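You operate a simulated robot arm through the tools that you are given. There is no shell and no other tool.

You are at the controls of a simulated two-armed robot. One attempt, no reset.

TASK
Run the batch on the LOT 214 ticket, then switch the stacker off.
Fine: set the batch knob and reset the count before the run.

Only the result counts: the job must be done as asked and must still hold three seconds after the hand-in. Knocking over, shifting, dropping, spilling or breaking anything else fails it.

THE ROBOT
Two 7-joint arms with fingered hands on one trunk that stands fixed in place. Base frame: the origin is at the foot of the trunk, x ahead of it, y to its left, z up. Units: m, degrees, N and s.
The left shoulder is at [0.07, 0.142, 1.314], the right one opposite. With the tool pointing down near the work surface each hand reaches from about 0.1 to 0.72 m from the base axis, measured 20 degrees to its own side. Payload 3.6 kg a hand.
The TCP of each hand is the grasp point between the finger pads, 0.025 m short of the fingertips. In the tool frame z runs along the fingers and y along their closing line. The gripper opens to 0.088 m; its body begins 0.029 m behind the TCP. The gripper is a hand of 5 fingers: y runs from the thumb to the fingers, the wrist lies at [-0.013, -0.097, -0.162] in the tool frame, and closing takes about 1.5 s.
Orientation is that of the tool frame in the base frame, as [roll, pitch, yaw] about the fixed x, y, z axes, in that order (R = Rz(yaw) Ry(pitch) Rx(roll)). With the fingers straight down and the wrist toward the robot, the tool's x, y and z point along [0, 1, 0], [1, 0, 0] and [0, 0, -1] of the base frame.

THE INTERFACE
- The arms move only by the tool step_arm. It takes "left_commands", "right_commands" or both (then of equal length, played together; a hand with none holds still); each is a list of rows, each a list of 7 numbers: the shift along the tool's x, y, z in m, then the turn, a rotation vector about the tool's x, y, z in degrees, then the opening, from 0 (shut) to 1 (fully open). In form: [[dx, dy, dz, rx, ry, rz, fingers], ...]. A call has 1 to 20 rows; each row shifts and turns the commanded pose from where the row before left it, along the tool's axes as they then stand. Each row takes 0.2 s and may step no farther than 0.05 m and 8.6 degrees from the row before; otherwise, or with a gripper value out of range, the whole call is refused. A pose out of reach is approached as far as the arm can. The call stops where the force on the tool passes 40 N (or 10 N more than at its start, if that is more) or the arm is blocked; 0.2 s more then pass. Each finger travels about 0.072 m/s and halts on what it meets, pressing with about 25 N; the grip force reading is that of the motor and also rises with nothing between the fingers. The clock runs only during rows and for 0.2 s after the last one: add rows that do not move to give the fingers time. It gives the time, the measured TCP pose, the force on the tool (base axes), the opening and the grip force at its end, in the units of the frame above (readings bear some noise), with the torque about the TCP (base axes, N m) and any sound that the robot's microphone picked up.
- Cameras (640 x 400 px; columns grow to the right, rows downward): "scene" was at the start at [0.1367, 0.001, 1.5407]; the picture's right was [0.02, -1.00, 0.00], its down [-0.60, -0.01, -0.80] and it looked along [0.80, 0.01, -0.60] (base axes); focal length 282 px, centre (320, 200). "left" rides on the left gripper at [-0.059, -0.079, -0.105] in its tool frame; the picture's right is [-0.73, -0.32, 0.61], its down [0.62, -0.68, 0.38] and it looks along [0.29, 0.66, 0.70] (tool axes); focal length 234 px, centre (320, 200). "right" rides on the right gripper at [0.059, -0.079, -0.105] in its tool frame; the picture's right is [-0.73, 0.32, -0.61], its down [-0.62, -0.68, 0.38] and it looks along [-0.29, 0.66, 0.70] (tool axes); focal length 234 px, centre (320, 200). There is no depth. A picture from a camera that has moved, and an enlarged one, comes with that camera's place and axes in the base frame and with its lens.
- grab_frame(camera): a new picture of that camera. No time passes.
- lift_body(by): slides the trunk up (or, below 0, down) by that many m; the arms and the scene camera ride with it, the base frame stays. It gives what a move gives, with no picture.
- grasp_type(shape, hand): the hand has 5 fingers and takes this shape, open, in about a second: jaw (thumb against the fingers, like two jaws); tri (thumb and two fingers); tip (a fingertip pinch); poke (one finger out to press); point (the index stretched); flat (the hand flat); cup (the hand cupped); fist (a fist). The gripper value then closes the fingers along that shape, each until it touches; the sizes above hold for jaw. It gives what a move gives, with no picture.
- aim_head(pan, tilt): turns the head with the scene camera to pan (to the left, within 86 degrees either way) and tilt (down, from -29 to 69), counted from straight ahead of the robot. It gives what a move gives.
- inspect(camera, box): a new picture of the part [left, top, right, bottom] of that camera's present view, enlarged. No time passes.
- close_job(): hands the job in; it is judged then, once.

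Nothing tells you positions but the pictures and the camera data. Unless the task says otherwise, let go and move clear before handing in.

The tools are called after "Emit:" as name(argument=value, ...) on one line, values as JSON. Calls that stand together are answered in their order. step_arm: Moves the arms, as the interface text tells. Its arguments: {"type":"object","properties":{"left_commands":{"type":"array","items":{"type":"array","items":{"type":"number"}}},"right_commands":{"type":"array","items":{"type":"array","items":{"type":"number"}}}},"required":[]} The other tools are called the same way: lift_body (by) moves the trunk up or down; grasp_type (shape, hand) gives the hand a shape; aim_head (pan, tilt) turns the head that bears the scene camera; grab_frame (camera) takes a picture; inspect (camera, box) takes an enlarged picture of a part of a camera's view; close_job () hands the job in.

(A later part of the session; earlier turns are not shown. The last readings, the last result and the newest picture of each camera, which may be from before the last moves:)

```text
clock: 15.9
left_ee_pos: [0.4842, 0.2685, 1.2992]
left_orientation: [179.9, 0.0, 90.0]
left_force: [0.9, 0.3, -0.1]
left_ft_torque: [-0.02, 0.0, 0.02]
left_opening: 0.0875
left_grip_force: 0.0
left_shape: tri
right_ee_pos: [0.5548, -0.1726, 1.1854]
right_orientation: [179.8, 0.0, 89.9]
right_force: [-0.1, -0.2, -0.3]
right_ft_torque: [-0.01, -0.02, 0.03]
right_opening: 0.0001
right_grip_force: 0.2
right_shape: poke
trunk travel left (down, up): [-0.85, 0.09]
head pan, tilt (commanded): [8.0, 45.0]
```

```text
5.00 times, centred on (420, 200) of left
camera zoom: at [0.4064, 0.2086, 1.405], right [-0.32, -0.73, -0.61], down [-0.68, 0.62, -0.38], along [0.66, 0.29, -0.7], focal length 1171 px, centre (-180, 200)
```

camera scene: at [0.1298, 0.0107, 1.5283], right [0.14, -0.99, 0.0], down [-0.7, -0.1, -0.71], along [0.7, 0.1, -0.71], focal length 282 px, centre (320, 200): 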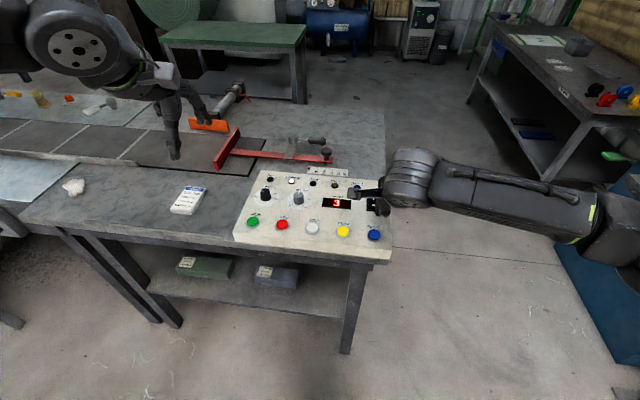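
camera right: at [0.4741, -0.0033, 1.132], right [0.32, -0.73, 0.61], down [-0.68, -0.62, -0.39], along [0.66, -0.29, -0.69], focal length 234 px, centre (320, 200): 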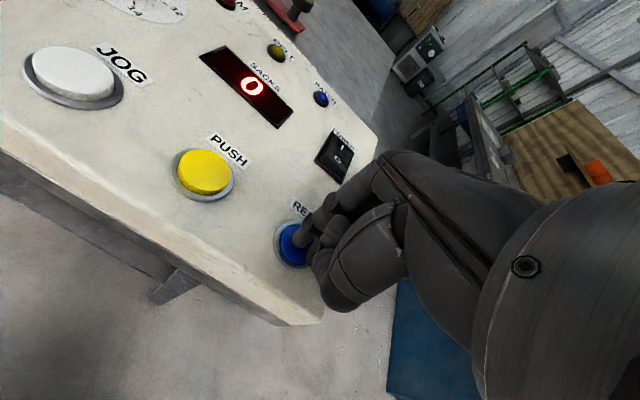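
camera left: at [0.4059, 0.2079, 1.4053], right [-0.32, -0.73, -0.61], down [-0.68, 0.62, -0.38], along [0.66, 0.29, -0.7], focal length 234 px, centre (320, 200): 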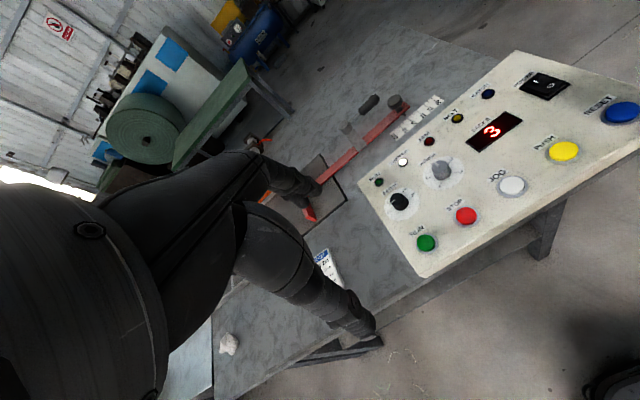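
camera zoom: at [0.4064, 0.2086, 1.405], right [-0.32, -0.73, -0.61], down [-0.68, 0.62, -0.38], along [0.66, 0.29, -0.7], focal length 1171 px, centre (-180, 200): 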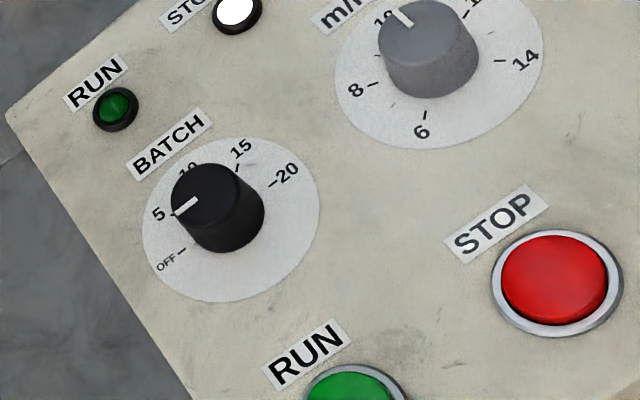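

The batch pointer is at OFF; 10 is straight away from me, i.e. 90° clockwise. I place the knob axis at about (0.645, 0.229) with top z≈1.018 and dial z≈0.996. I move the left hand above it and rehearse the turn in free air.

Emit:
step_arm(left_commands=[[-0.0078, 0.0322, 0.028, 0, 0, 0, 1], [-0.0078, 0.0322, 0.028, 0, 0, 0, 1], [-0.0078, 0.0322, 0.028, 0, 0, 0, 1], [-0.0078, 0.0322, 0.028, 0, 0, 0, 1], [-0.0078, 0.0322, 0.028, 0, 0, 0, 1], [0, 0, 0, 0, 0, -8, 1], [0, 0, 0, 0, 0, -8, 1], [0, 0, 0, 0, 0, -8, 1], [0, 0, 0, 0, 0, -8, 1], [0, 0, 0, 0, 0, -8, 1], [0, 0, 0, 0, 0, -5, 1], [0, 0, 0, 0, 0, 0, 1]])

Emit:
grab_frame(camera="scene")

Emit:
grab_frame(camera="left")

```text
clock: 18.5
left_ee_pos: [0.6248, 0.2444, 1.1679]
left_orientation: [180.0, 0.2, 135.0]
left_force: [-0.3, -0.5, -0.8]
left_ft_torque: [-0.01, -0.01, 0.0]
left_opening: 0.0877
left_grip_force: 0.0
left_shape: tri
left hand out of reach, approached as far as the arm can: row 9, 10, 11
right_ee_pos: [0.5535, -0.1742, 1.1847]
right_orientation: [179.9, 0.0, 89.9]
right_force: [0.4, 0.4, -0.1]
right_ft_torque: [0.01, 0.03, 0.03]
right_opening: 0.0001
right_grip_force: 0.0
right_shape: poke
trunk travel left (down, up): [-0.85, 0.09]
head pan, tilt (commanded): [8.0, 45.0]
```

```text
taken
camera scene: at [0.1301, 0.0107, 1.5283], right [0.14, -0.99, 0.0], down [-0.7, -0.1, -0.71], along [0.7, 0.1, -0.71], focal length 282 px, centre (320, 200)
```

scene: 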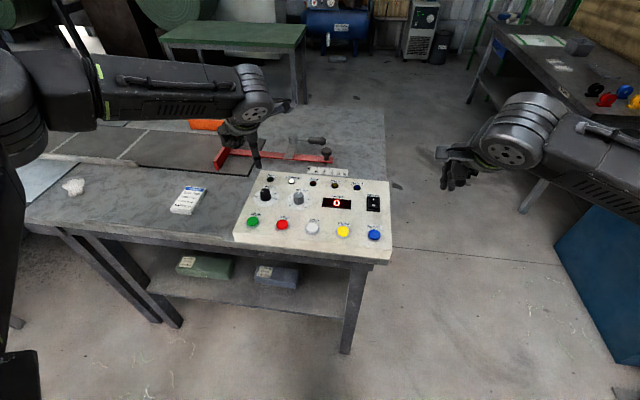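

```text
taken
camera left: at [0.6101, 0.1469, 1.2733], right [0.29, -0.74, -0.6], down [-0.92, -0.04, -0.39], along [0.26, 0.67, -0.7], focal length 234 px, centre (320, 200)
```

left: 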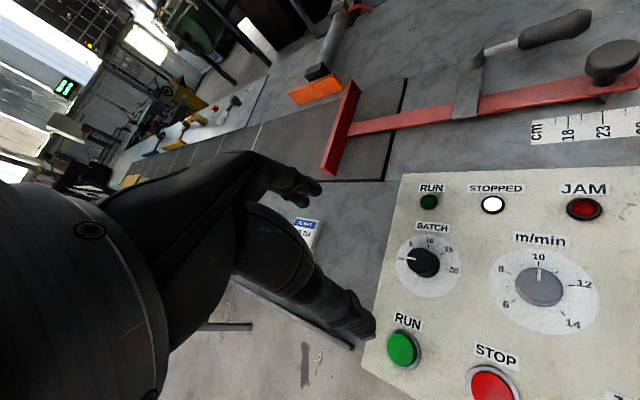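

The −45° wrist yaw is beyond the left arm's reach, so I'll use the 0° → +90° range instead. I rotate back and rehearse the clockwise turn in free air.

Emit:
step_arm(left_commands=[[0, 0, 0, 0, 0, 8, 1], [0, 0, 0, 0, 0, 8, 1], [0, 0, 0, 0, 0, 8, 1], [0, 0, 0, 0, 0, 8, 1], [0, 0, 0, 0, 0, 8, 1], [0, 0, 0, 0, 0, 5, 1], [0, 0, 0, 0, 0, 0, 1]])

Emit:
step_arm(left_commands=[[0, 0, 0, 0, 0, 8.2, 1], [0, 0, 0, 0, 0, 8.2, 1], [0, 0, 0, 0, 0, 8.2, 1], [0, 0, 0, 0, 0, 8.2, 1], [0, 0, 0, 0, 0, 8.2, 1], [0, 0, 0, 0, 0, 8.2, 1], [0, 0, 0, 0, 0, 8.2, 1], [0, 0, 0, 0, 0, 8.2, 1], [0, 0, 0, 0, 0, 8.2, 1], [0, 0, 0, 0, 0, 8.2, 1], [0, 0, 0, 0, 0, 8, 1], [0, 0, 0, 0, 0, 0, 1]])

Emit:
grab_frame(camera="left")

Emit:
grab_frame(camera="scene")

```text
clock: 20.1
left_ee_pos: [0.6251, 0.2442, 1.1675]
left_orientation: [180.0, -0.1, 90.0]
left_force: [0.1, 0.0, -0.2]
left_ft_torque: [0.01, 0.03, -0.03]
left_opening: 0.0879
left_grip_force: 0.2
left_shape: tri
right_ee_pos: [0.5542, -0.173, 1.1857]
right_orientation: [-180.0, -0.1, 89.9]
right_force: [-0.4, 0.1, -0.4]
right_ft_torque: [-0.03, 0.02, -0.02]
right_opening: 0.0
right_grip_force: 0.1
right_shape: poke
trunk travel left (down, up): [-0.85, 0.09]
head pan, tilt (commanded): [8.0, 45.0]
```

```text
clock: 22.7
left_ee_pos: [0.5982, 0.2388, 1.183]
left_orientation: [-179.7, -0.1, 0.0]
left_force: [-0.2, 0.4, -0.9]
left_ft_torque: [0.01, 0.0, 0.01]
left_opening: 0.0877
left_grip_force: 0.0
left_shape: tri
left hand out of reach, approached as far as the arm can: row 9, 10, 11
right_ee_pos: [0.555, -0.1743, 1.1853]
right_orientation: [180.0, 0.1, 89.8]
right_force: [0.2, -0.7, 0.0]
right_ft_torque: [0.0, -0.01, -0.01]
right_opening: 0.0
right_grip_force: 0.0
right_shape: poke
trunk travel left (down, up): [-0.85, 0.09]
head pan, tilt (commanded): [8.0, 45.0]
```

```text
taken
camera left: at [0.5389, 0.3164, 1.2883], right [-0.72, 0.33, -0.61], down [0.62, 0.68, -0.38], along [0.29, -0.65, -0.7], focal length 234 px, centre (320, 200)
```

left: 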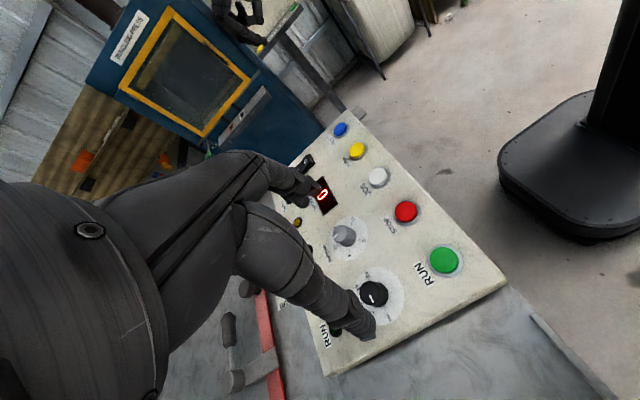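

```text
taken
camera scene: at [0.1304, 0.0107, 1.5282], right [0.14, -0.99, 0.0], down [-0.7, -0.1, -0.71], along [0.7, 0.1, -0.71], focal length 282 px, centre (320, 200)
```

scene: 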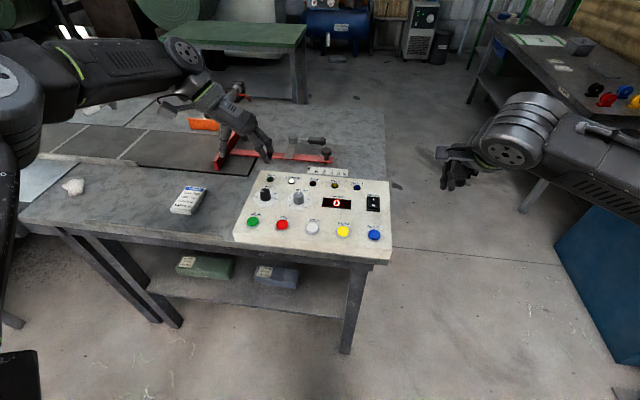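

The usable wrist range here is about −24° to +66°, so I'll turn the knob in two strokes of about 45–50°. I rotate back to 0° and go above the knob.

Emit:
step_arm(left_commands=[[0, 0, 0, 0, 0, -8.2, 1], [0, 0, 0, 0, 0, -8.2, 1], [0, 0, 0, 0, 0, -8.2, 1], [0, 0, 0, 0, 0, -8.2, 1], [0, 0, 0, 0, 0, -8.2, 1], [0, 0, 0, 0, 0, -8.2, 1], [0, 0, 0, 0, 0, -8.2, 1], [0, 0, 0, 0, 0, -8.2, 1], [0, 0, 0, 0, 0, -8.2, 1], [0, 0, 0, 0, 0, -8.2, 1], [0, 0, 0, 0, 0, -8, 1], [-0.005, 0.023, 0.02, 0, 0, 0, 1], [-0.005, 0.023, 0.02, 0, 0, 0, 1], [0, 0, 0.025, 0, 0, 0, 1], [0, 0, 0, 0, 0, 0, 1]])

Emit:
grab_frame(camera="left")

Emit:
inspect(camera="scene", box=[200, 120, 340, 240])

```text
clock: 25.9
left_ee_pos: [0.6434, 0.2276, 1.117]
left_orientation: [-179.9, 0.0, 90.0]
left_force: [-0.3, -0.6, 0.3]
left_ft_torque: [-0.02, 0.06, 0.0]
left_opening: 0.0879
left_grip_force: 0.1
left_shape: tri
right_ee_pos: [0.5543, -0.1731, 1.1852]
right_orientation: [179.9, 0.0, 89.8]
right_force: [0.5, 0.3, -0.2]
right_ft_torque: [0.0, 0.02, -0.02]
right_opening: 0.0
right_grip_force: 0.2
right_shape: poke
trunk travel left (down, up): [-0.85, 0.09]
head pan, tilt (commanded): [8.0, 45.0]
```

```text
taken
camera left: at [0.5655, 0.1684, 1.2225], right [-0.32, -0.73, -0.61], down [-0.68, 0.62, -0.38], along [0.66, 0.29, -0.7], focal length 234 px, centre (320, 200)
```

left: 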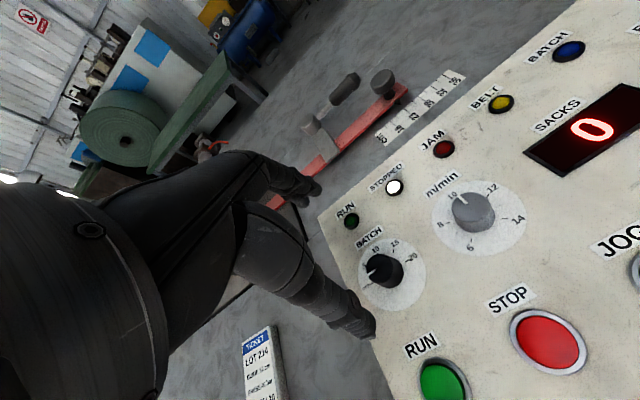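

```text
3.33 times, centred on (270, 180) of scene
camera zoom: at [0.1298, 0.0107, 1.5283], right [0.14, -0.99, 0.0], down [-0.7, -0.1, -0.71], along [0.7, 0.1, -0.71], focal length 940 px, centre (487, 267)
```

zoom: 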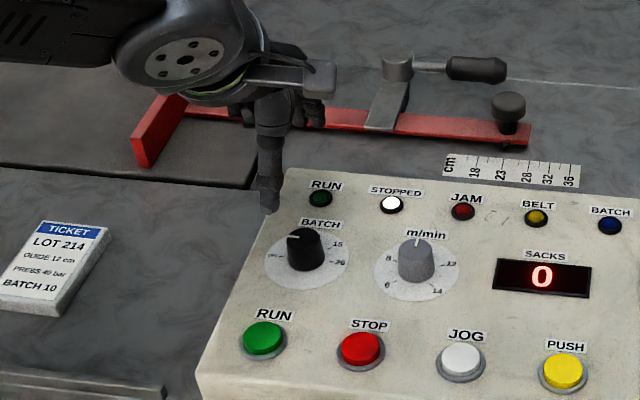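

The left hand is centred roughly above the knob at z≈1.117. I close the tri grip partly here in free air to see where the fingertips meet relative to the TCP.

Emit:
step_arm(left_commands=[[0, 0, 0, 0, 0, 0, 0.4], [0, 0, 0, 0, 0, 0, 0.4], [0, 0, 0, 0, 0, 0, 0.4], [0, 0, 0, 0, 0, 0, 0.4], [0, 0, 0, 0, 0, 0, 0.4]])

Emit:
inspect(camera="left", box=[230, 150, 450, 370])

Emit:
inspect(camera="scene", box=[240, 130, 310, 210])

```text
clock: 27.1
left_ee_pos: [0.6435, 0.2284, 1.1171]
left_orientation: [-179.9, 0.1, 90.0]
left_force: [-0.7, 0.7, -0.8]
left_ft_torque: [0.0, -0.01, -0.01]
left_opening: 0.0355
left_grip_force: 0.1
left_shape: tri
right_ee_pos: [0.5545, -0.1736, 1.1845]
right_orientation: [179.8, 0.1, 90.0]
right_force: [-0.6, -0.2, -0.3]
right_ft_torque: [-0.02, -0.06, 0.0]
right_opening: 0.0001
right_grip_force: 0.0
right_shape: poke
trunk travel left (down, up): [-0.85, 0.09]
head pan, tilt (commanded): [8.0, 45.0]
```

```text
1.82 times, centred on (340, 260) of left
camera zoom: at [0.5656, 0.1684, 1.2227], right [-0.32, -0.73, -0.61], down [-0.68, 0.62, -0.38], along [0.66, 0.29, -0.7], focal length 426 px, centre (284, 91)
```

zoom: 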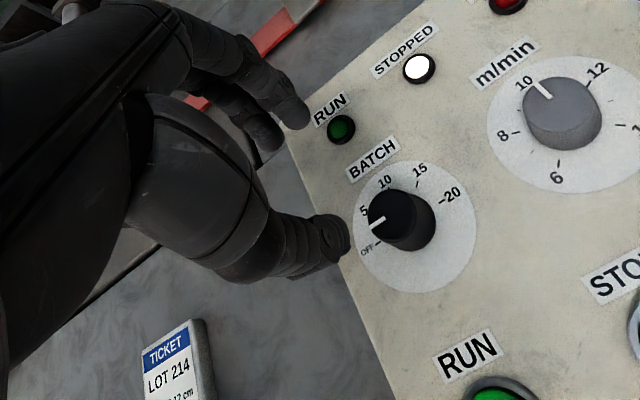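

```text
5.00 times, centred on (275, 170) of scene
camera zoom: at [0.1301, 0.0106, 1.5283], right [0.14, -0.99, 0.0], down [-0.7, -0.1, -0.71], along [0.7, 0.1, -0.71], focal length 1410 px, centre (545, 350)
```

zoom: 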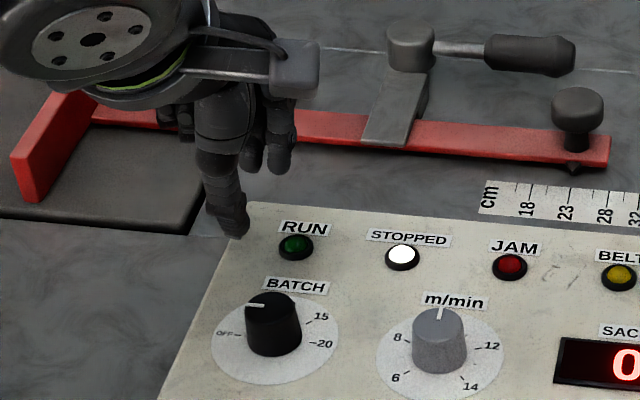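

The grip closes symmetrically: thumb tip ≈ (0.617, 0.226), finger tips ≈ (0.672, 0.229), tips 25 mm below the TCP, centred on the knob. I open to about 48 mm, turn to −15°, and descend to just above the knob top.

Emit:
step_arm(left_commands=[[0.001, 0.001, 0, 0, 0, -5, 0.55], [0, 0, 0.02, 0, 0, -5, 0.55], [0, 0, 0.02, 0, 0, -5, 0.55], [0, 0, 0.02, 0, 0, 0, 0.55], [0, 0, 0.01, 0, 0, 0, 0.55], [0, 0, 0, 0, 0, 0, 0.55]])

Emit:
inspect(camera="left", box=[230, 150, 450, 370])

Emit:
inspect(camera="scene", box=[240, 150, 310, 230])

```text
clock: 28.5
left_ee_pos: [0.6191, 0.2467, 1.0672]
left_orientation: [-179.9, 0.1, 105.0]
left_force: [-0.1, -0.2, 0.1]
left_ft_torque: [-0.01, -0.03, 0.03]
left_opening: 0.0479
left_grip_force: 0.0
left_shape: tri
left hand out of reach, approached as far as the arm can: row 2, 3, 4, 5
right_ee_pos: [0.5551, -0.1728, 1.1857]
right_orientation: [179.9, -0.2, 89.8]
right_force: [-0.3, -0.4, -0.6]
right_ft_torque: [-0.01, 0.02, -0.01]
right_opening: 0.0
right_grip_force: 0.1
right_shape: poke
trunk travel left (down, up): [-0.85, 0.09]
head pan, tilt (commanded): [8.0, 45.0]
```

```text
1.82 times, centred on (340, 260) of left
camera zoom: at [0.559, 0.1686, 1.1731], right [-0.12, -0.79, -0.61], down [-0.82, 0.43, -0.38], along [0.56, 0.45, -0.7], focal length 426 px, centre (284, 91)
```

zoom: 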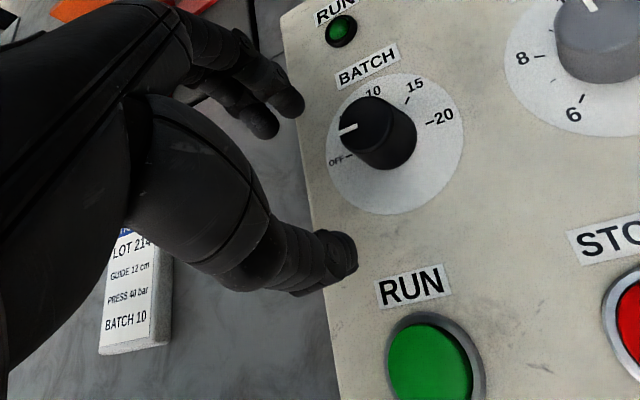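

```text
5.00 times, centred on (275, 190) of scene
camera zoom: at [0.13, 0.0105, 1.5283], right [0.14, -0.99, 0.0], down [-0.7, -0.1, -0.71], along [0.7, 0.1, -0.71], focal length 1410 px, centre (545, 250)
```

zoom: 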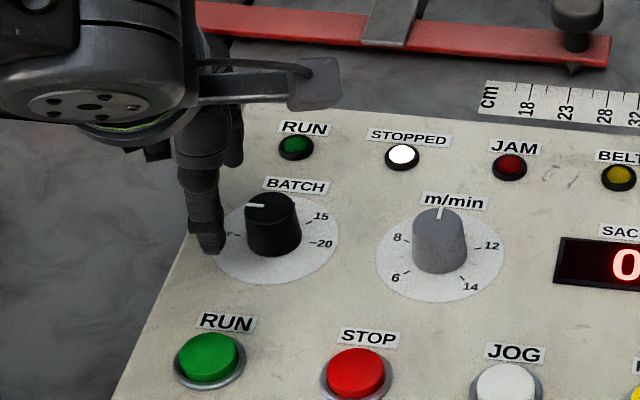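

At this height the negative yaw is out of reach, so I'll raise both hands and lower the trunk by 0.12 m to recover the wider wrist range seen earlier.

Emit:
step_arm(left_commands=[[0, 0, -0.03, 0, 0, 0, 0.55], [0, 0, -0.04, 0, 0, 0, 0.55], [0, 0, -0.04, 0, 0, 5, 0.55], [0, 0, -0.04, 0, 0, 5, 0.55], [0, 0, 0, 0, 0, 5, 0.55]], right_commands=[[0, 0, 0, 0, 0, 0, 1], [0, 0, -0.02, 0, 0, 0, 1], [0, 0, -0.02, 0, 0, 0, 1], [0, 0, -0.02, 0, 0, 0, 1], [0, 0, 0, 0, 0, 0, 1]])

Emit:
lift_body(by=-0.12)

Emit:
grab_frame(camera="scene")

```text
clock: 29.7
left_ee_pos: [0.6187, 0.2467, 1.218]
left_orientation: [-180.0, -0.1, 89.8]
left_force: [0.0, -0.1, -0.3]
left_ft_torque: [-0.02, 0.01, 0.02]
left_opening: 0.0478
left_grip_force: 0.1
left_shape: tri
right_ee_pos: [0.5558, -0.1708, 1.2459]
right_orientation: [-179.9, -0.1, 89.9]
right_force: [0.7, -0.1, 0.0]
right_ft_torque: [0.04, -0.03, 0.0]
right_opening: 0.0
right_grip_force: 0.1
right_shape: poke
trunk travel left (down, up): [-0.85, 0.09]
head pan, tilt (commanded): [8.0, 45.0]
```

```text
clock: 31.2
left_ee_pos: [0.6191, 0.2456, 1.0974]
left_orientation: [-179.9, 0.0, 90.0]
left_force: [0.8, -0.1, 0.1]
left_ft_torque: [-0.03, 0.0, 0.02]
left_opening: 0.048
left_grip_force: 0.0
left_shape: tri
right_ee_pos: [0.5545, -0.1723, 1.1257]
right_orientation: [180.0, -0.1, 89.9]
right_force: [-0.5, -0.4, 0.0]
right_ft_torque: [0.01, 0.02, -0.03]
right_opening: 0.0
right_grip_force: 0.1
right_shape: poke
trunk travel left (down, up): [-0.73, 0.21]
head pan, tilt (commanded): [8.0, 45.0]
```

```text
taken
camera scene: at [0.1298, 0.0106, 1.4083], right [0.14, -0.99, 0.0], down [-0.7, -0.1, -0.71], along [0.7, 0.1, -0.71], focal length 282 px, centre (320, 200)
```

scene: 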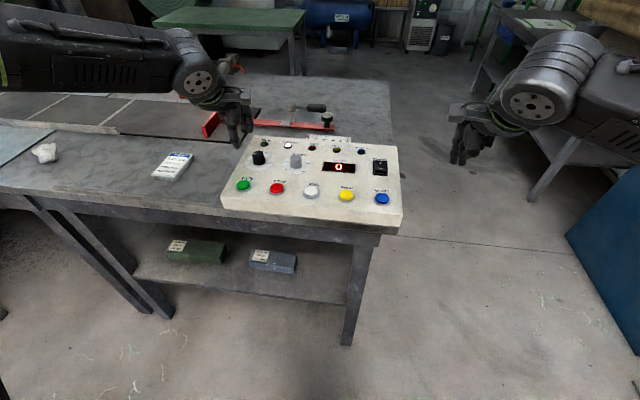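

The trunk is lowered and all is clear. I move the left hand above the knob axis and test the wrist range again just above it.

Emit:
step_arm(left_commands=[[-0.0085, 0.0127, 0.01, 0, 0, 0, 0.55], [-0.0085, 0.0127, 0.01, 0, 0, 0, 0.55], [0, 0, 0.015, 0, 0, -6, 0.55], [0, 0, 0, 0, 0, -6, 0.55], [0, 0, 0, 0, 0, -6, 0.55], [0, 0, 0, 0, 0, 0, 0.55]])

Emit:
inspect(camera="left", box=[230, 120, 450, 340])

Emit:
inspect(camera="scene", box=[215, 90, 295, 190])

```text
clock: 32.6
left_ee_pos: [0.6442, 0.2294, 1.0632]
left_orientation: [-179.9, 0.0, 108.1]
left_force: [-0.9, -0.8, 0.2]
left_ft_torque: [0.02, -0.01, -0.01]
left_opening: 0.048
left_grip_force: 0.1
left_shape: tri
right_ee_pos: [0.5567, -0.1727, 1.1268]
right_orientation: [179.9, 0.0, 89.9]
right_force: [-0.9, 0.6, 0.2]
right_ft_torque: [0.0, -0.02, 0.02]
right_opening: 0.0002
right_grip_force: 0.0
right_shape: poke
trunk travel left (down, up): [-0.73, 0.21]
head pan, tilt (commanded): [8.0, 45.0]
```

```text
1.82 times, centred on (340, 230) of left
camera zoom: at [0.5873, 0.1483, 1.1686], right [-0.08, -0.79, -0.61], down [-0.84, 0.38, -0.38], along [0.53, 0.48, -0.7], focal length 426 px, centre (284, 146)
```

zoom: 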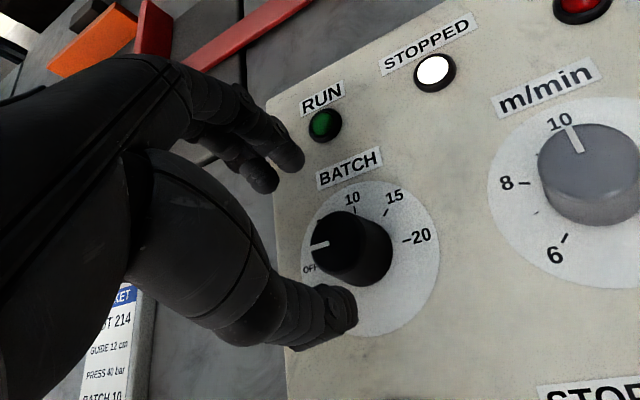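

```text
4.00 times, centred on (255, 140) of scene
camera zoom: at [0.13, 0.0108, 1.4083], right [0.14, -0.99, 0.0], down [-0.7, -0.1, -0.71], along [0.7, 0.1, -0.71], focal length 1128 px, centre (580, 440)
```

zoom: 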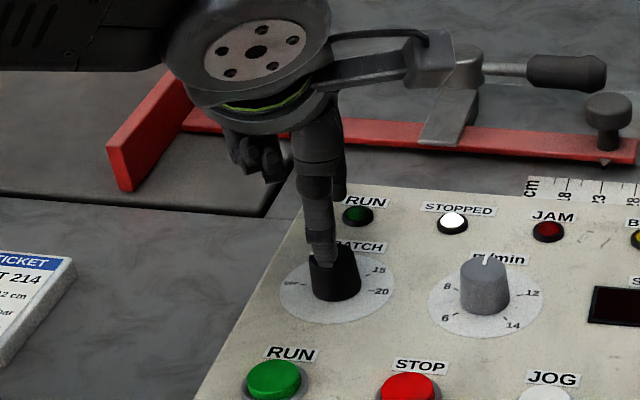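

No reach limit now at −18°. The knob axis checks out at about (0.646, 0.229) under the TCP, so I descend so that the fingertips straddle the knob just above the dial.

Emit:
step_arm(left_commands=[[0, 0.001, 0.01, 0, 0, 0, 0.55], [0, 0, 0.01, 0, 0, 0, 0.55], [0, 0, 0.009, 0, 0, 0, 0.55], [0, 0, 0.005, 0, 0, 0, 0.55], [0, 0, 0, 0, 0, 0, 0.55]])

Emit:
inspect(camera="left", box=[230, 120, 450, 340])

Emit:
inspect(camera="scene", box=[225, 110, 295, 190])

```text
clock: 33.8
left_ee_pos: [0.6461, 0.2292, 1.0283]
left_orientation: [179.9, 0.0, 108.0]
left_force: [0.1, -0.3, 0.7]
left_ft_torque: [0.0, 0.02, 0.0]
left_opening: 0.048
left_grip_force: 0.0
left_shape: tri
right_ee_pos: [0.5563, -0.1727, 1.1251]
right_orientation: [179.9, -0.1, 90.0]
right_force: [-0.8, 0.3, -0.1]
right_ft_torque: [-0.01, -0.02, -0.02]
right_opening: 0.0
right_grip_force: 0.1
right_shape: poke
trunk travel left (down, up): [-0.73, 0.21]
head pan, tilt (commanded): [8.0, 45.0]
```

```text
1.82 times, centred on (340, 230) of left
camera zoom: at [0.5887, 0.1489, 1.1346], right [-0.08, -0.79, -0.61], down [-0.84, 0.38, -0.38], along [0.54, 0.48, -0.7], focal length 426 px, centre (284, 146)
```

zoom: 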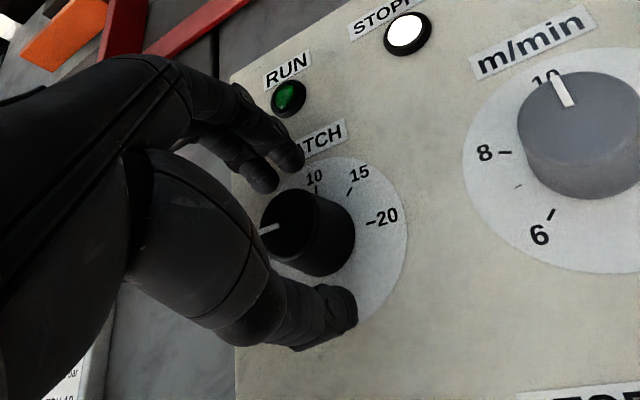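

```text
5.00 times, centred on (260, 150) of scene
camera zoom: at [0.13, 0.0106, 1.4083], right [0.14, -0.99, 0.0], down [-0.7, -0.1, -0.71], along [0.7, 0.1, -0.71], focal length 1410 px, centre (620, 450)
```

zoom: 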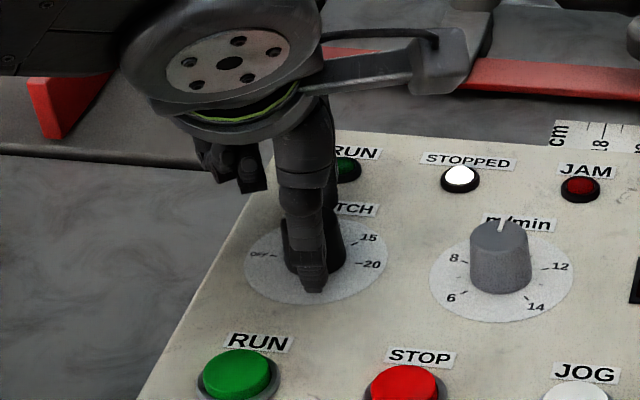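

The fingers straddle the knob without touching the panel. I close onto it.

Emit:
step_arm(left_commands=[[0, 0, 0, 0, 0, 0, 0.2], [0, 0, 0, 0, 0, 0, 0.2], [0, 0, 0, 0, 0, 0, 0.2], [0, 0, 0, 0, 0, 0, 0.2], [0, 0, 0, 0, 0, 0, 0.2]])

Emit:
inspect(camera="left", box=[230, 120, 450, 340])

```text
clock: 35.0
left_ee_pos: [0.6458, 0.2296, 1.0297]
left_orientation: [-180.0, 0.1, 108.0]
left_force: [-0.9, -0.9, -0.8]
left_ft_torque: [0.01, -0.02, -0.04]
left_opening: 0.0191
left_grip_force: 24.5
left_shape: tri
right_ee_pos: [0.5553, -0.1728, 1.125]
right_orientation: [179.9, -0.2, 89.9]
right_force: [0.6, 0.0, 0.3]
right_ft_torque: [0.0, -0.04, -0.01]
right_opening: 0.0
right_grip_force: 0.0
right_shape: poke
trunk travel left (down, up): [-0.73, 0.21]
head pan, tilt (commanded): [8.0, 45.0]
```

```text
1.82 times, centred on (340, 230) of left
camera zoom: at [0.5886, 0.1487, 1.1346], right [-0.08, -0.79, -0.61], down [-0.84, 0.38, -0.38], along [0.54, 0.48, -0.7], focal length 426 px, centre (284, 146)
```

zoom: 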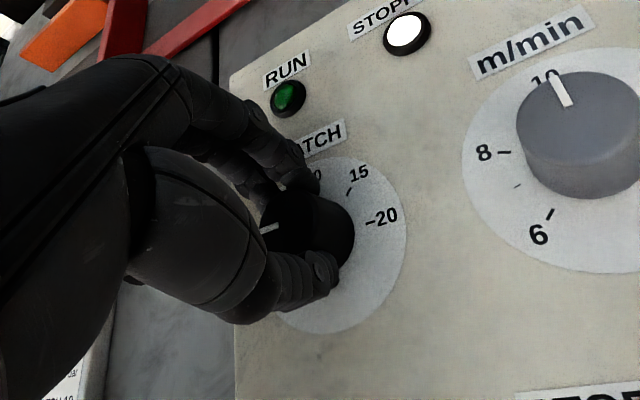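

The grip holds the knob (24.5 N). I turn clockwise 45° as a first stroke.

Emit:
step_arm(left_commands=[[0, 0, 0, 0, 0, 7.5, 0.2], [0, 0, 0, 0, 0, 7.5, 0.2], [0, 0, 0, 0, 0, 7.5, 0.2], [0, 0, 0, 0, 0, 7.5, 0.2], [0, 0, 0, 0, 0, 7.5, 0.2], [0, 0, 0, 0, 0, 7.5, 0.2], [0, 0, 0, 0, 0, 0, 0.2]])

Emit:
inspect(camera="left", box=[230, 120, 450, 340])

Emit:
inspect(camera="scene", box=[225, 110, 295, 190])

```text
clock: 36.6
left_ee_pos: [0.6449, 0.2295, 1.0277]
left_orientation: [179.9, -0.1, 63.1]
left_force: [-0.3, -0.3, -1.1]
left_ft_torque: [0.0, 0.0, -0.02]
left_opening: 0.0191
left_grip_force: 24.6
left_shape: tri
right_ee_pos: [0.5555, -0.1727, 1.1253]
right_orientation: [179.9, -0.1, 90.0]
right_force: [0.2, 0.1, -0.5]
right_ft_torque: [0.02, -0.02, 0.02]
right_opening: 0.0001
right_grip_force: 0.0
right_shape: poke
trunk travel left (down, up): [-0.73, 0.21]
head pan, tilt (commanded): [8.0, 45.0]
```

```text
1.82 times, centred on (340, 230) of left
camera zoom: at [0.548, 0.2126, 1.1345], right [-0.62, -0.5, -0.61], down [-0.32, 0.86, -0.38], along [0.72, -0.04, -0.7], focal length 426 px, centre (284, 146)
```

zoom: 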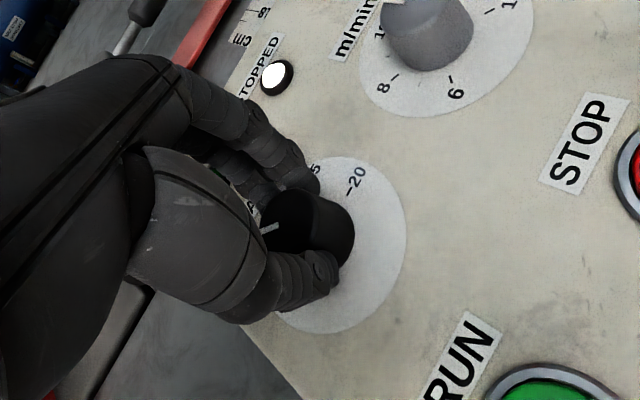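

```text
5.00 times, centred on (260, 150) of scene
camera zoom: at [0.1299, 0.0107, 1.4083], right [0.14, -0.99, 0.0], down [-0.7, -0.1, -0.71], along [0.7, 0.1, -0.71], focal length 1410 px, centre (620, 450)
```

zoom: 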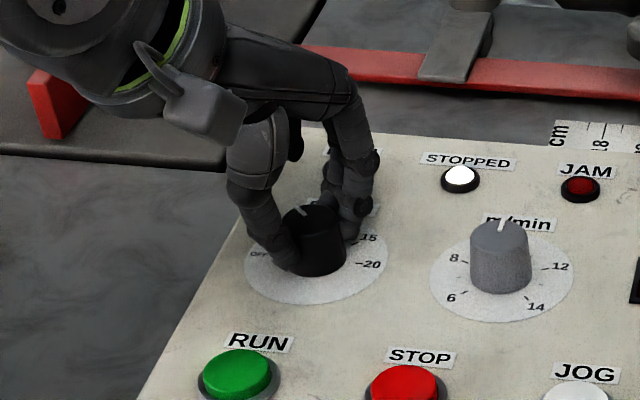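

The knob followed the hand and the pointer is now around 5. I release, rotate back 45°, regrip and make the second 45° stroke.

Emit:
step_arm(left_commands=[[0, 0, 0, 0, 0, 0, 0.55], [0, 0, 0, 0, 0, 0, 0.55], [0, 0, 0, 0, 0, 0, 0.55], [0, 0, 0, 0, 0, 0, 0.55], [0, 0, 0, 0, 0, -7.5, 0.55], [0, 0, 0, 0, 0, -7.5, 0.55], [0, 0, 0, 0, 0, -7.5, 0.55], [0, 0, 0, 0, 0, -7.5, 0.55], [0, 0, 0, 0, 0, -7.5, 0.55], [0, 0, 0, 0, 0, -7.5, 0.55], [0, 0, 0, 0, 0, 0, 0.55]])

Emit:
inspect(camera="left", box=[230, 120, 450, 340])

```text
clock: 39.0
left_ee_pos: [0.6464, 0.2297, 1.0296]
left_orientation: [179.9, 0.0, 108.2]
left_force: [0.5, -0.2, -0.6]
left_ft_torque: [0.0, 0.0, -0.01]
left_opening: 0.0483
left_grip_force: 0.1
left_shape: tri
right_ee_pos: [0.5558, -0.1734, 1.1266]
right_orientation: [179.9, -0.1, 90.0]
right_force: [-0.5, -0.4, 0.3]
right_ft_torque: [0.02, 0.01, -0.05]
right_opening: 0.0
right_grip_force: 0.1
right_shape: poke
trunk travel left (down, up): [-0.73, 0.21]
head pan, tilt (commanded): [8.0, 45.0]
```

```text
1.82 times, centred on (340, 230) of left
camera zoom: at [0.5891, 0.1488, 1.1348], right [-0.08, -0.79, -0.61], down [-0.84, 0.38, -0.38], along [0.54, 0.48, -0.7], focal length 426 px, centre (284, 146)
```

zoom: 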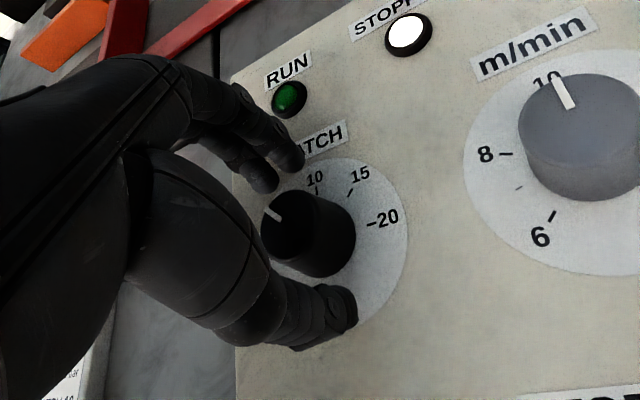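

The pointer stayed at the 5 position. I regrip and turn another 45° clockwise.

Emit:
step_arm(left_commands=[[0, 0, 0, 0, 0, 0, 0.2], [0, 0, 0, 0, 0, 0, 0.2], [0, 0, 0, 0, 0, 0, 0.2], [0, 0, 0, 0, 0, 0, 0.2], [0, 0, 0, 0, 0, 0, 0.2], [0, 0, 0, 0, 0, 7.5, 0.2], [0, 0, 0, 0, 0, 7.5, 0.2], [0, 0, 0, 0, 0, 7.5, 0.2], [0, 0, 0, 0, 0, 7.5, 0.2], [0, 0, 0, 0, 0, 7.5, 0.2], [0, 0, 0, 0, 0, 7.5, 0.2], [0, 0, 0, 0, 0, 0, 0.2]])

Emit:
step_arm(left_commands=[[0, 0, 0, 0, 0, 0, 0.55], [0, 0, 0, 0, 0, 0, 0.55], [0, 0, 0, 0, 0, 0, 0.55], [0, 0, 0, 0, 0, 0, 0.55]])

Emit:
inspect(camera="left", box=[230, 120, 450, 340])

Emit:
inspect(camera="scene", box=[225, 110, 295, 190])

```text
clock: 41.6
left_ee_pos: [0.6463, 0.2291, 1.0281]
left_orientation: [179.9, 0.0, 63.0]
left_force: [-1.1, -0.1, 2.5]
left_ft_torque: [-0.02, 0.02, -0.03]
left_opening: 0.019
left_grip_force: 24.8
left_shape: tri
right_ee_pos: [0.5556, -0.1728, 1.126]
right_orientation: [179.9, -0.2, 89.9]
right_force: [-0.3, -1.0, 0.4]
right_ft_torque: [0.0, 0.01, 0.02]
right_opening: 0.0002
right_grip_force: 0.1
right_shape: poke
trunk travel left (down, up): [-0.73, 0.21]
head pan, tilt (commanded): [8.0, 45.0]
```

```text
clock: 42.6
left_ee_pos: [0.6455, 0.2305, 1.0294]
left_orientation: [179.9, 0.0, 63.0]
left_force: [0.2, 0.8, -1.6]
left_ft_torque: [-0.02, -0.02, 0.0]
left_opening: 0.0481
left_grip_force: 0.0
left_shape: tri
right_ee_pos: [0.5561, -0.1725, 1.126]
right_orientation: [180.0, -0.1, 89.8]
right_force: [0.3, -0.6, 0.3]
right_ft_torque: [0.02, 0.01, -0.03]
right_opening: 0.0002
right_grip_force: 0.0
right_shape: poke
trunk travel left (down, up): [-0.73, 0.21]
head pan, tilt (commanded): [8.0, 45.0]
```

```text
1.82 times, centred on (340, 230) of left
camera zoom: at [0.5488, 0.2126, 1.134], right [-0.62, -0.5, -0.61], down [-0.32, 0.86, -0.38], along [0.72, -0.04, -0.7], focal length 426 px, centre (284, 146)
```

zoom: 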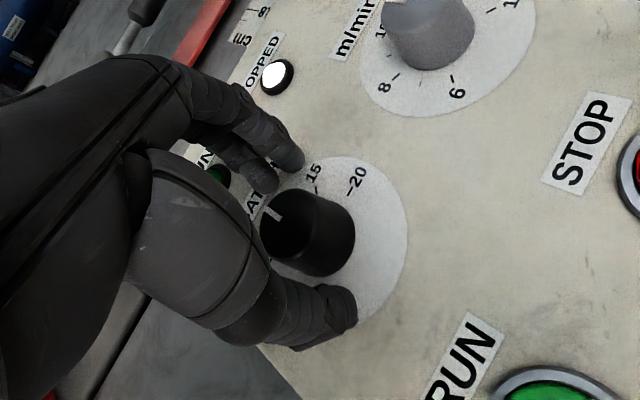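

```text
5.00 times, centred on (260, 150) of scene
camera zoom: at [0.1302, 0.0107, 1.4083], right [0.14, -0.99, 0.0], down [-0.7, -0.1, -0.71], along [0.7, 0.1, -0.71], focal length 1410 px, centre (620, 450)
```

zoom: 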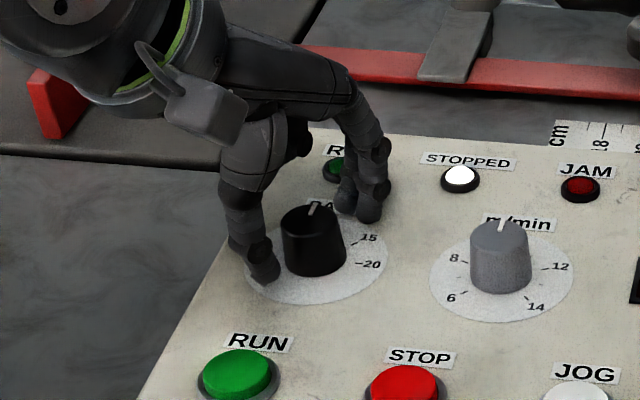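

The knob appears turned to straight ahead. I lift the left hand straight up off the knob to check the pointer.

Emit:
step_arm(left_commands=[[0, 0, -0.015, 0, 0, 0, 0.6], [0, 0, -0.03, 0, 0, 0, 0.7], [0, 0, -0.04, 0, 0, -7, 0.7], [0, 0, -0.04, 0, 0, -7, 0.7], [0, 0, -0.02, 0, 0, -7, 0.7], [0, 0, 0, 0, 0, -6, 0.7], [0, 0, 0, 0, 0, 0, 0.7]])

Emit:
inspect(camera="left", box=[330, 200, 450, 310])

Emit:
inspect(camera="scene", box=[240, 140, 280, 180])

Emit:
grab_frame(camera="scene")

```text
clock: 44.2
left_ee_pos: [0.6456, 0.2298, 1.1734]
left_orientation: [180.0, 0.0, 90.0]
left_force: [0.2, -0.3, -0.6]
left_ft_torque: [0.02, 0.01, -0.03]
left_opening: 0.0616
left_grip_force: 0.1
left_shape: tri
right_ee_pos: [0.5563, -0.1728, 1.1249]
right_orientation: [180.0, 0.0, 89.8]
right_force: [0.2, 0.8, -0.1]
right_ft_torque: [0.0, 0.01, 0.03]
right_opening: 0.0001
right_grip_force: 0.0
right_shape: poke
trunk travel left (down, up): [-0.73, 0.21]
head pan, tilt (commanded): [8.0, 45.0]
```

```text
3.64 times, centred on (390, 255) of left
camera zoom: at [0.5675, 0.1713, 1.2788], right [-0.32, -0.73, -0.61], down [-0.68, 0.62, -0.38], along [0.66, 0.29, -0.7], focal length 852 px, centre (66, 0)
```

zoom: 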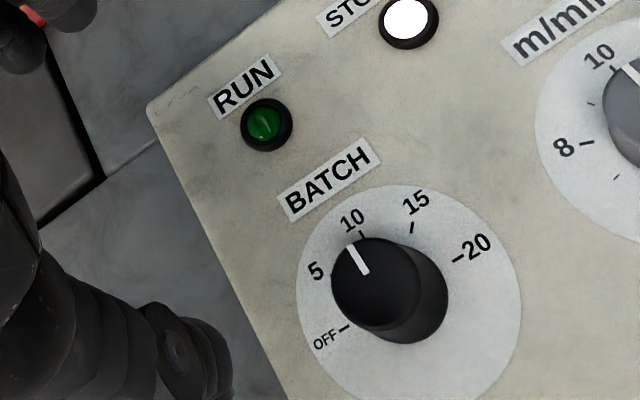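

```text
10.00 times, centred on (260, 160) of scene
camera zoom: at [0.1302, 0.0109, 1.4083], right [0.14, -0.99, 0.0], down [-0.7, -0.1, -0.71], along [0.7, 0.1, -0.71], focal length 2820 px, centre (920, 600)
```

zoom: 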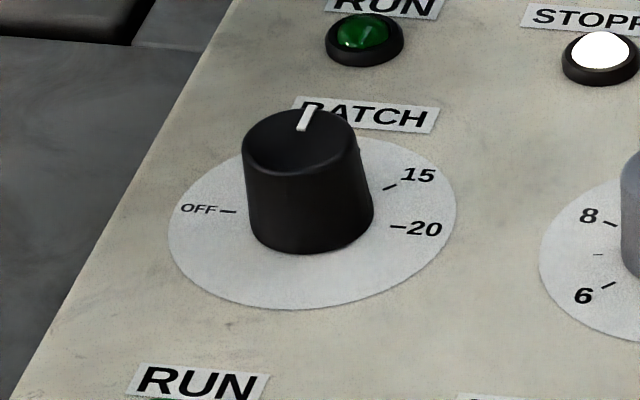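

```text
taken
camera scene: at [0.1302, 0.0109, 1.4083], right [0.14, -0.99, 0.0], down [-0.7, -0.1, -0.71], along [0.7, 0.1, -0.71], focal length 282 px, centre (320, 200)
```

scene: 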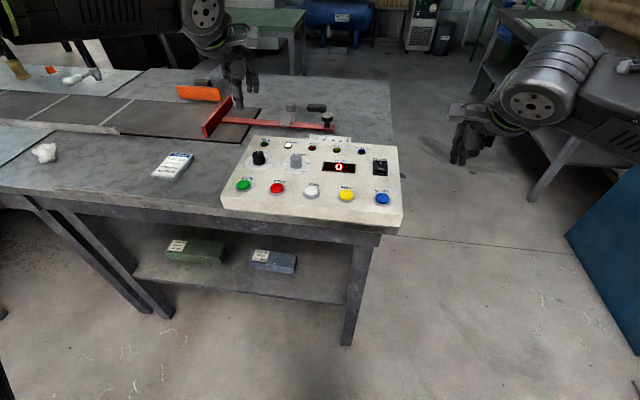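

The pointer looks to be at 10. I zoom in further from both cameras to verify the angle precisely.

Emit:
inspect(camera="left", box=[370, 245, 420, 285])

Emit:
inspect(camera="scene", box=[250, 145, 270, 160])

```text
10.00 times, centred on (395, 265) of left
camera zoom: at [0.5675, 0.1713, 1.2788], right [-0.32, -0.73, -0.61], down [-0.68, 0.62, -0.38], along [0.66, 0.29, -0.7], focal length 2342 px, centre (-430, -450)
```

zoom: 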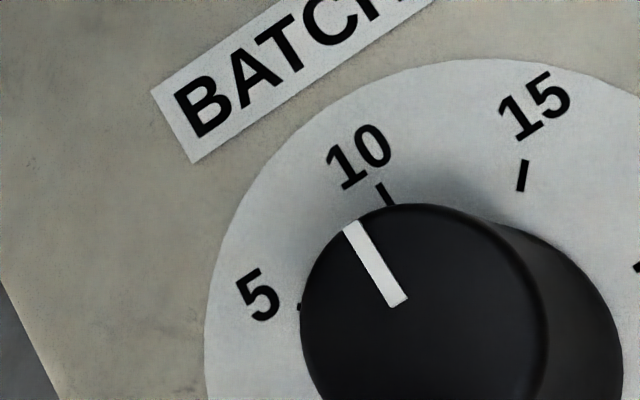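

```text
16.00 times, centred on (260, 152) of scene
camera zoom: at [0.1302, 0.0109, 1.4083], right [0.14, -0.99, 0.0], down [-0.7, -0.1, -0.71], along [0.7, 0.1, -0.71], focal length 4512 px, centre (1280, 960)
```

zoom: 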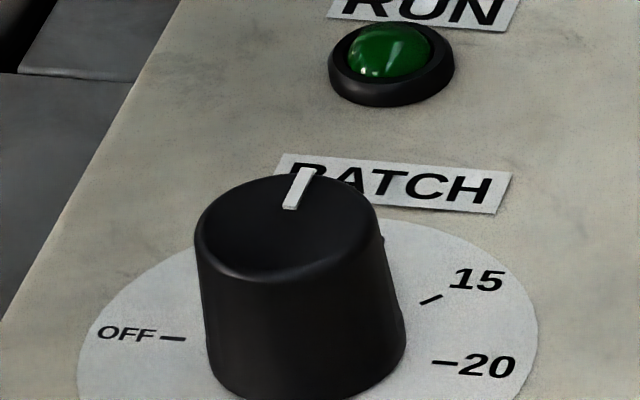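

The pointer is exactly on 10. Next I give the left hand the poke shape and take closer views to locate the RUN button accurately.

Emit:
grasp_type(shape="poke", hand="left")

Emit:
step_arm(left_commands=[[0.005, -0.028, 0.01, 0, 0, 0, 1], [0.005, -0.028, 0.01, 0, 0, 0, 1], [0.005, -0.028, 0.01, 0, 0, 0, 1], [0, 0, 0.02, 0, 0, 0, 1], [0, 0, 0.02, 0, 0, 0, 1], [0, 0, 0, 0, 0, 0, 1]])

Emit:
grab_frame(camera="left")

Emit:
inspect(camera="left", box=[230, 140, 450, 340])

Emit:
inspect(camera="scene", box=[210, 110, 310, 210])

```text
clock: 45.1
left_ee_pos: [0.6463, 0.2302, 1.1732]
left_orientation: [180.0, 0.0, 90.0]
left_force: [-0.5, 0.5, -0.3]
left_ft_torque: [-0.01, 0.02, 0.01]
left_opening: 0.0
left_grip_force: 0.1
left_shape: poke
right_ee_pos: [0.5569, -0.1734, 1.1254]
right_orientation: [180.0, -0.1, 89.9]
right_force: [0.4, 0.1, 0.4]
right_ft_torque: [0.0, -0.04, 0.0]
right_opening: 0.0001
right_grip_force: 0.1
right_shape: poke
trunk travel left (down, up): [-0.73, 0.21]
head pan, tilt (commanded): [8.0, 45.0]
```

```text
clock: 46.5
left_ee_pos: [0.5608, 0.2452, 1.1033]
left_orientation: [179.9, 0.0, 90.0]
left_force: [-0.6, 0.1, 0.6]
left_ft_torque: [0.01, 0.01, 0.0]
left_opening: 0.0001
left_grip_force: 0.1
left_shape: poke
right_ee_pos: [0.5548, -0.1729, 1.1258]
right_orientation: [179.9, 0.0, 89.9]
right_force: [-0.7, -0.5, -0.3]
right_ft_torque: [0.03, 0.01, 0.03]
right_opening: 0.0
right_grip_force: 0.0
right_shape: poke
trunk travel left (down, up): [-0.73, 0.21]
head pan, tilt (commanded): [8.0, 45.0]
```

```text
taken
camera left: at [0.4818, 0.1853, 1.2094], right [-0.32, -0.73, -0.61], down [-0.68, 0.62, -0.38], along [0.66, 0.29, -0.7], focal length 234 px, centre (320, 200)
```

left: 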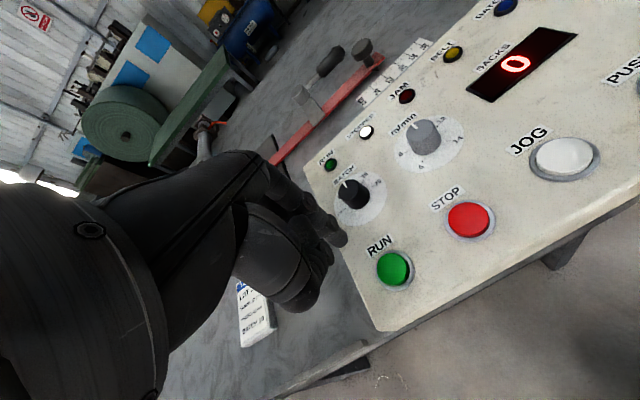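

```text
2.00 times, centred on (340, 240) of left
camera zoom: at [0.4818, 0.1853, 1.2094], right [-0.32, -0.73, -0.61], down [-0.68, 0.62, -0.38], along [0.66, 0.29, -0.7], focal length 468 px, centre (280, 120)
```

zoom: 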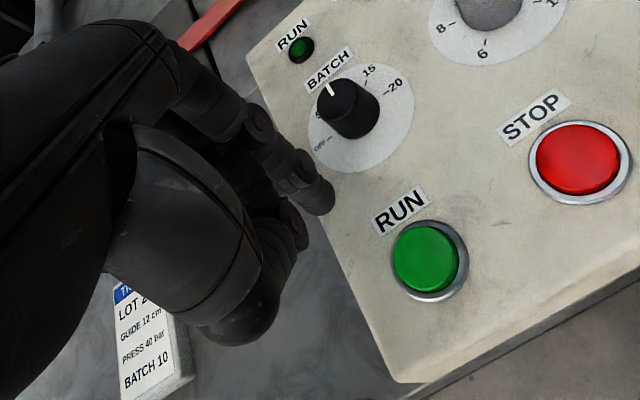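

```text
4.00 times, centred on (260, 160) of scene
camera zoom: at [0.1295, 0.0107, 1.4083], right [0.14, -0.99, 0.0], down [-0.7, -0.1, -0.71], along [0.7, 0.1, -0.71], focal length 1128 px, centre (560, 360)
```

zoom: 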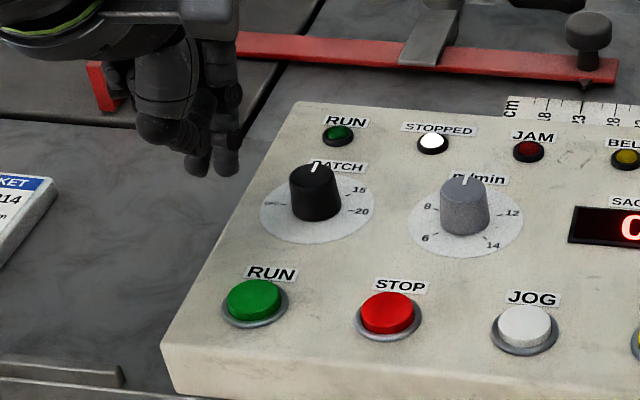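

Left fingertip is at about (0.563, 0.239, 1.078) and RUN at about (0.557, 0.237, 1.00). I align and descend to 16 mm above, then check.

Emit:
step_arm(left_commands=[[-0.0015, -0.005, 0.02, 0, 0, 0, 1], [0, 0, 0.02, 0, 0, 0, 1], [0, 0, 0.015, 0, 0, 0, 1], [0, 0, 0.007, 0, 0, 0, 1], [0, 0, 0, 0, 0, 0, 1]])

Emit:
inspect(camera="left", box=[230, 140, 450, 340])

Emit:
inspect(camera="scene", box=[210, 140, 290, 210])

```text
clock: 47.7
left_ee_pos: [0.5547, 0.2433, 1.0421]
left_orientation: [-180.0, 0.0, 90.0]
left_force: [0.5, -0.4, 0.3]
left_ft_torque: [0.03, 0.02, -0.01]
left_opening: 0.0
left_grip_force: 0.0
left_shape: poke
right_ee_pos: [0.5549, -0.1723, 1.1252]
right_orientation: [179.8, 0.0, 89.9]
right_force: [0.6, -0.3, -0.3]
right_ft_torque: [0.0, -0.03, -0.04]
right_opening: 0.0
right_grip_force: 0.0
right_shape: poke
trunk travel left (down, up): [-0.73, 0.21]
head pan, tilt (commanded): [8.0, 45.0]
```

```text
2.00 times, centred on (340, 240) of left
camera zoom: at [0.4767, 0.1838, 1.1471], right [-0.32, -0.73, -0.61], down [-0.68, 0.62, -0.38], along [0.66, 0.29, -0.7], focal length 468 px, centre (280, 120)
```

zoom: 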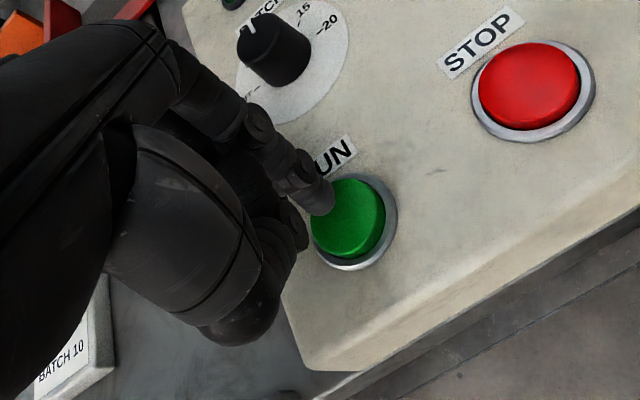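

```text
5.71 times, centred on (250, 175) of scene
camera zoom: at [0.13, 0.0106, 1.4083], right [0.14, -0.99, 0.0], down [-0.7, -0.1, -0.71], along [0.7, 0.1, -0.71], focal length 1611 px, centre (720, 343)
```

zoom: 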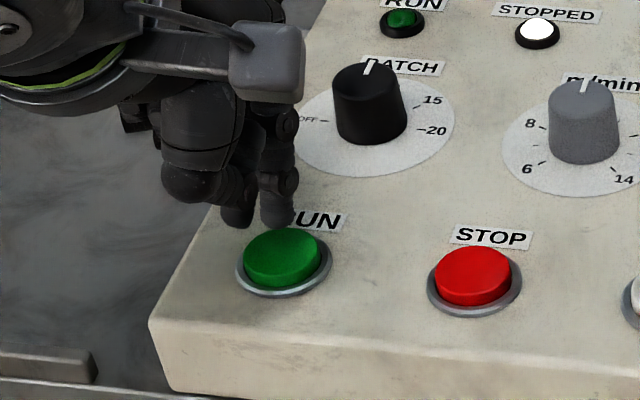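

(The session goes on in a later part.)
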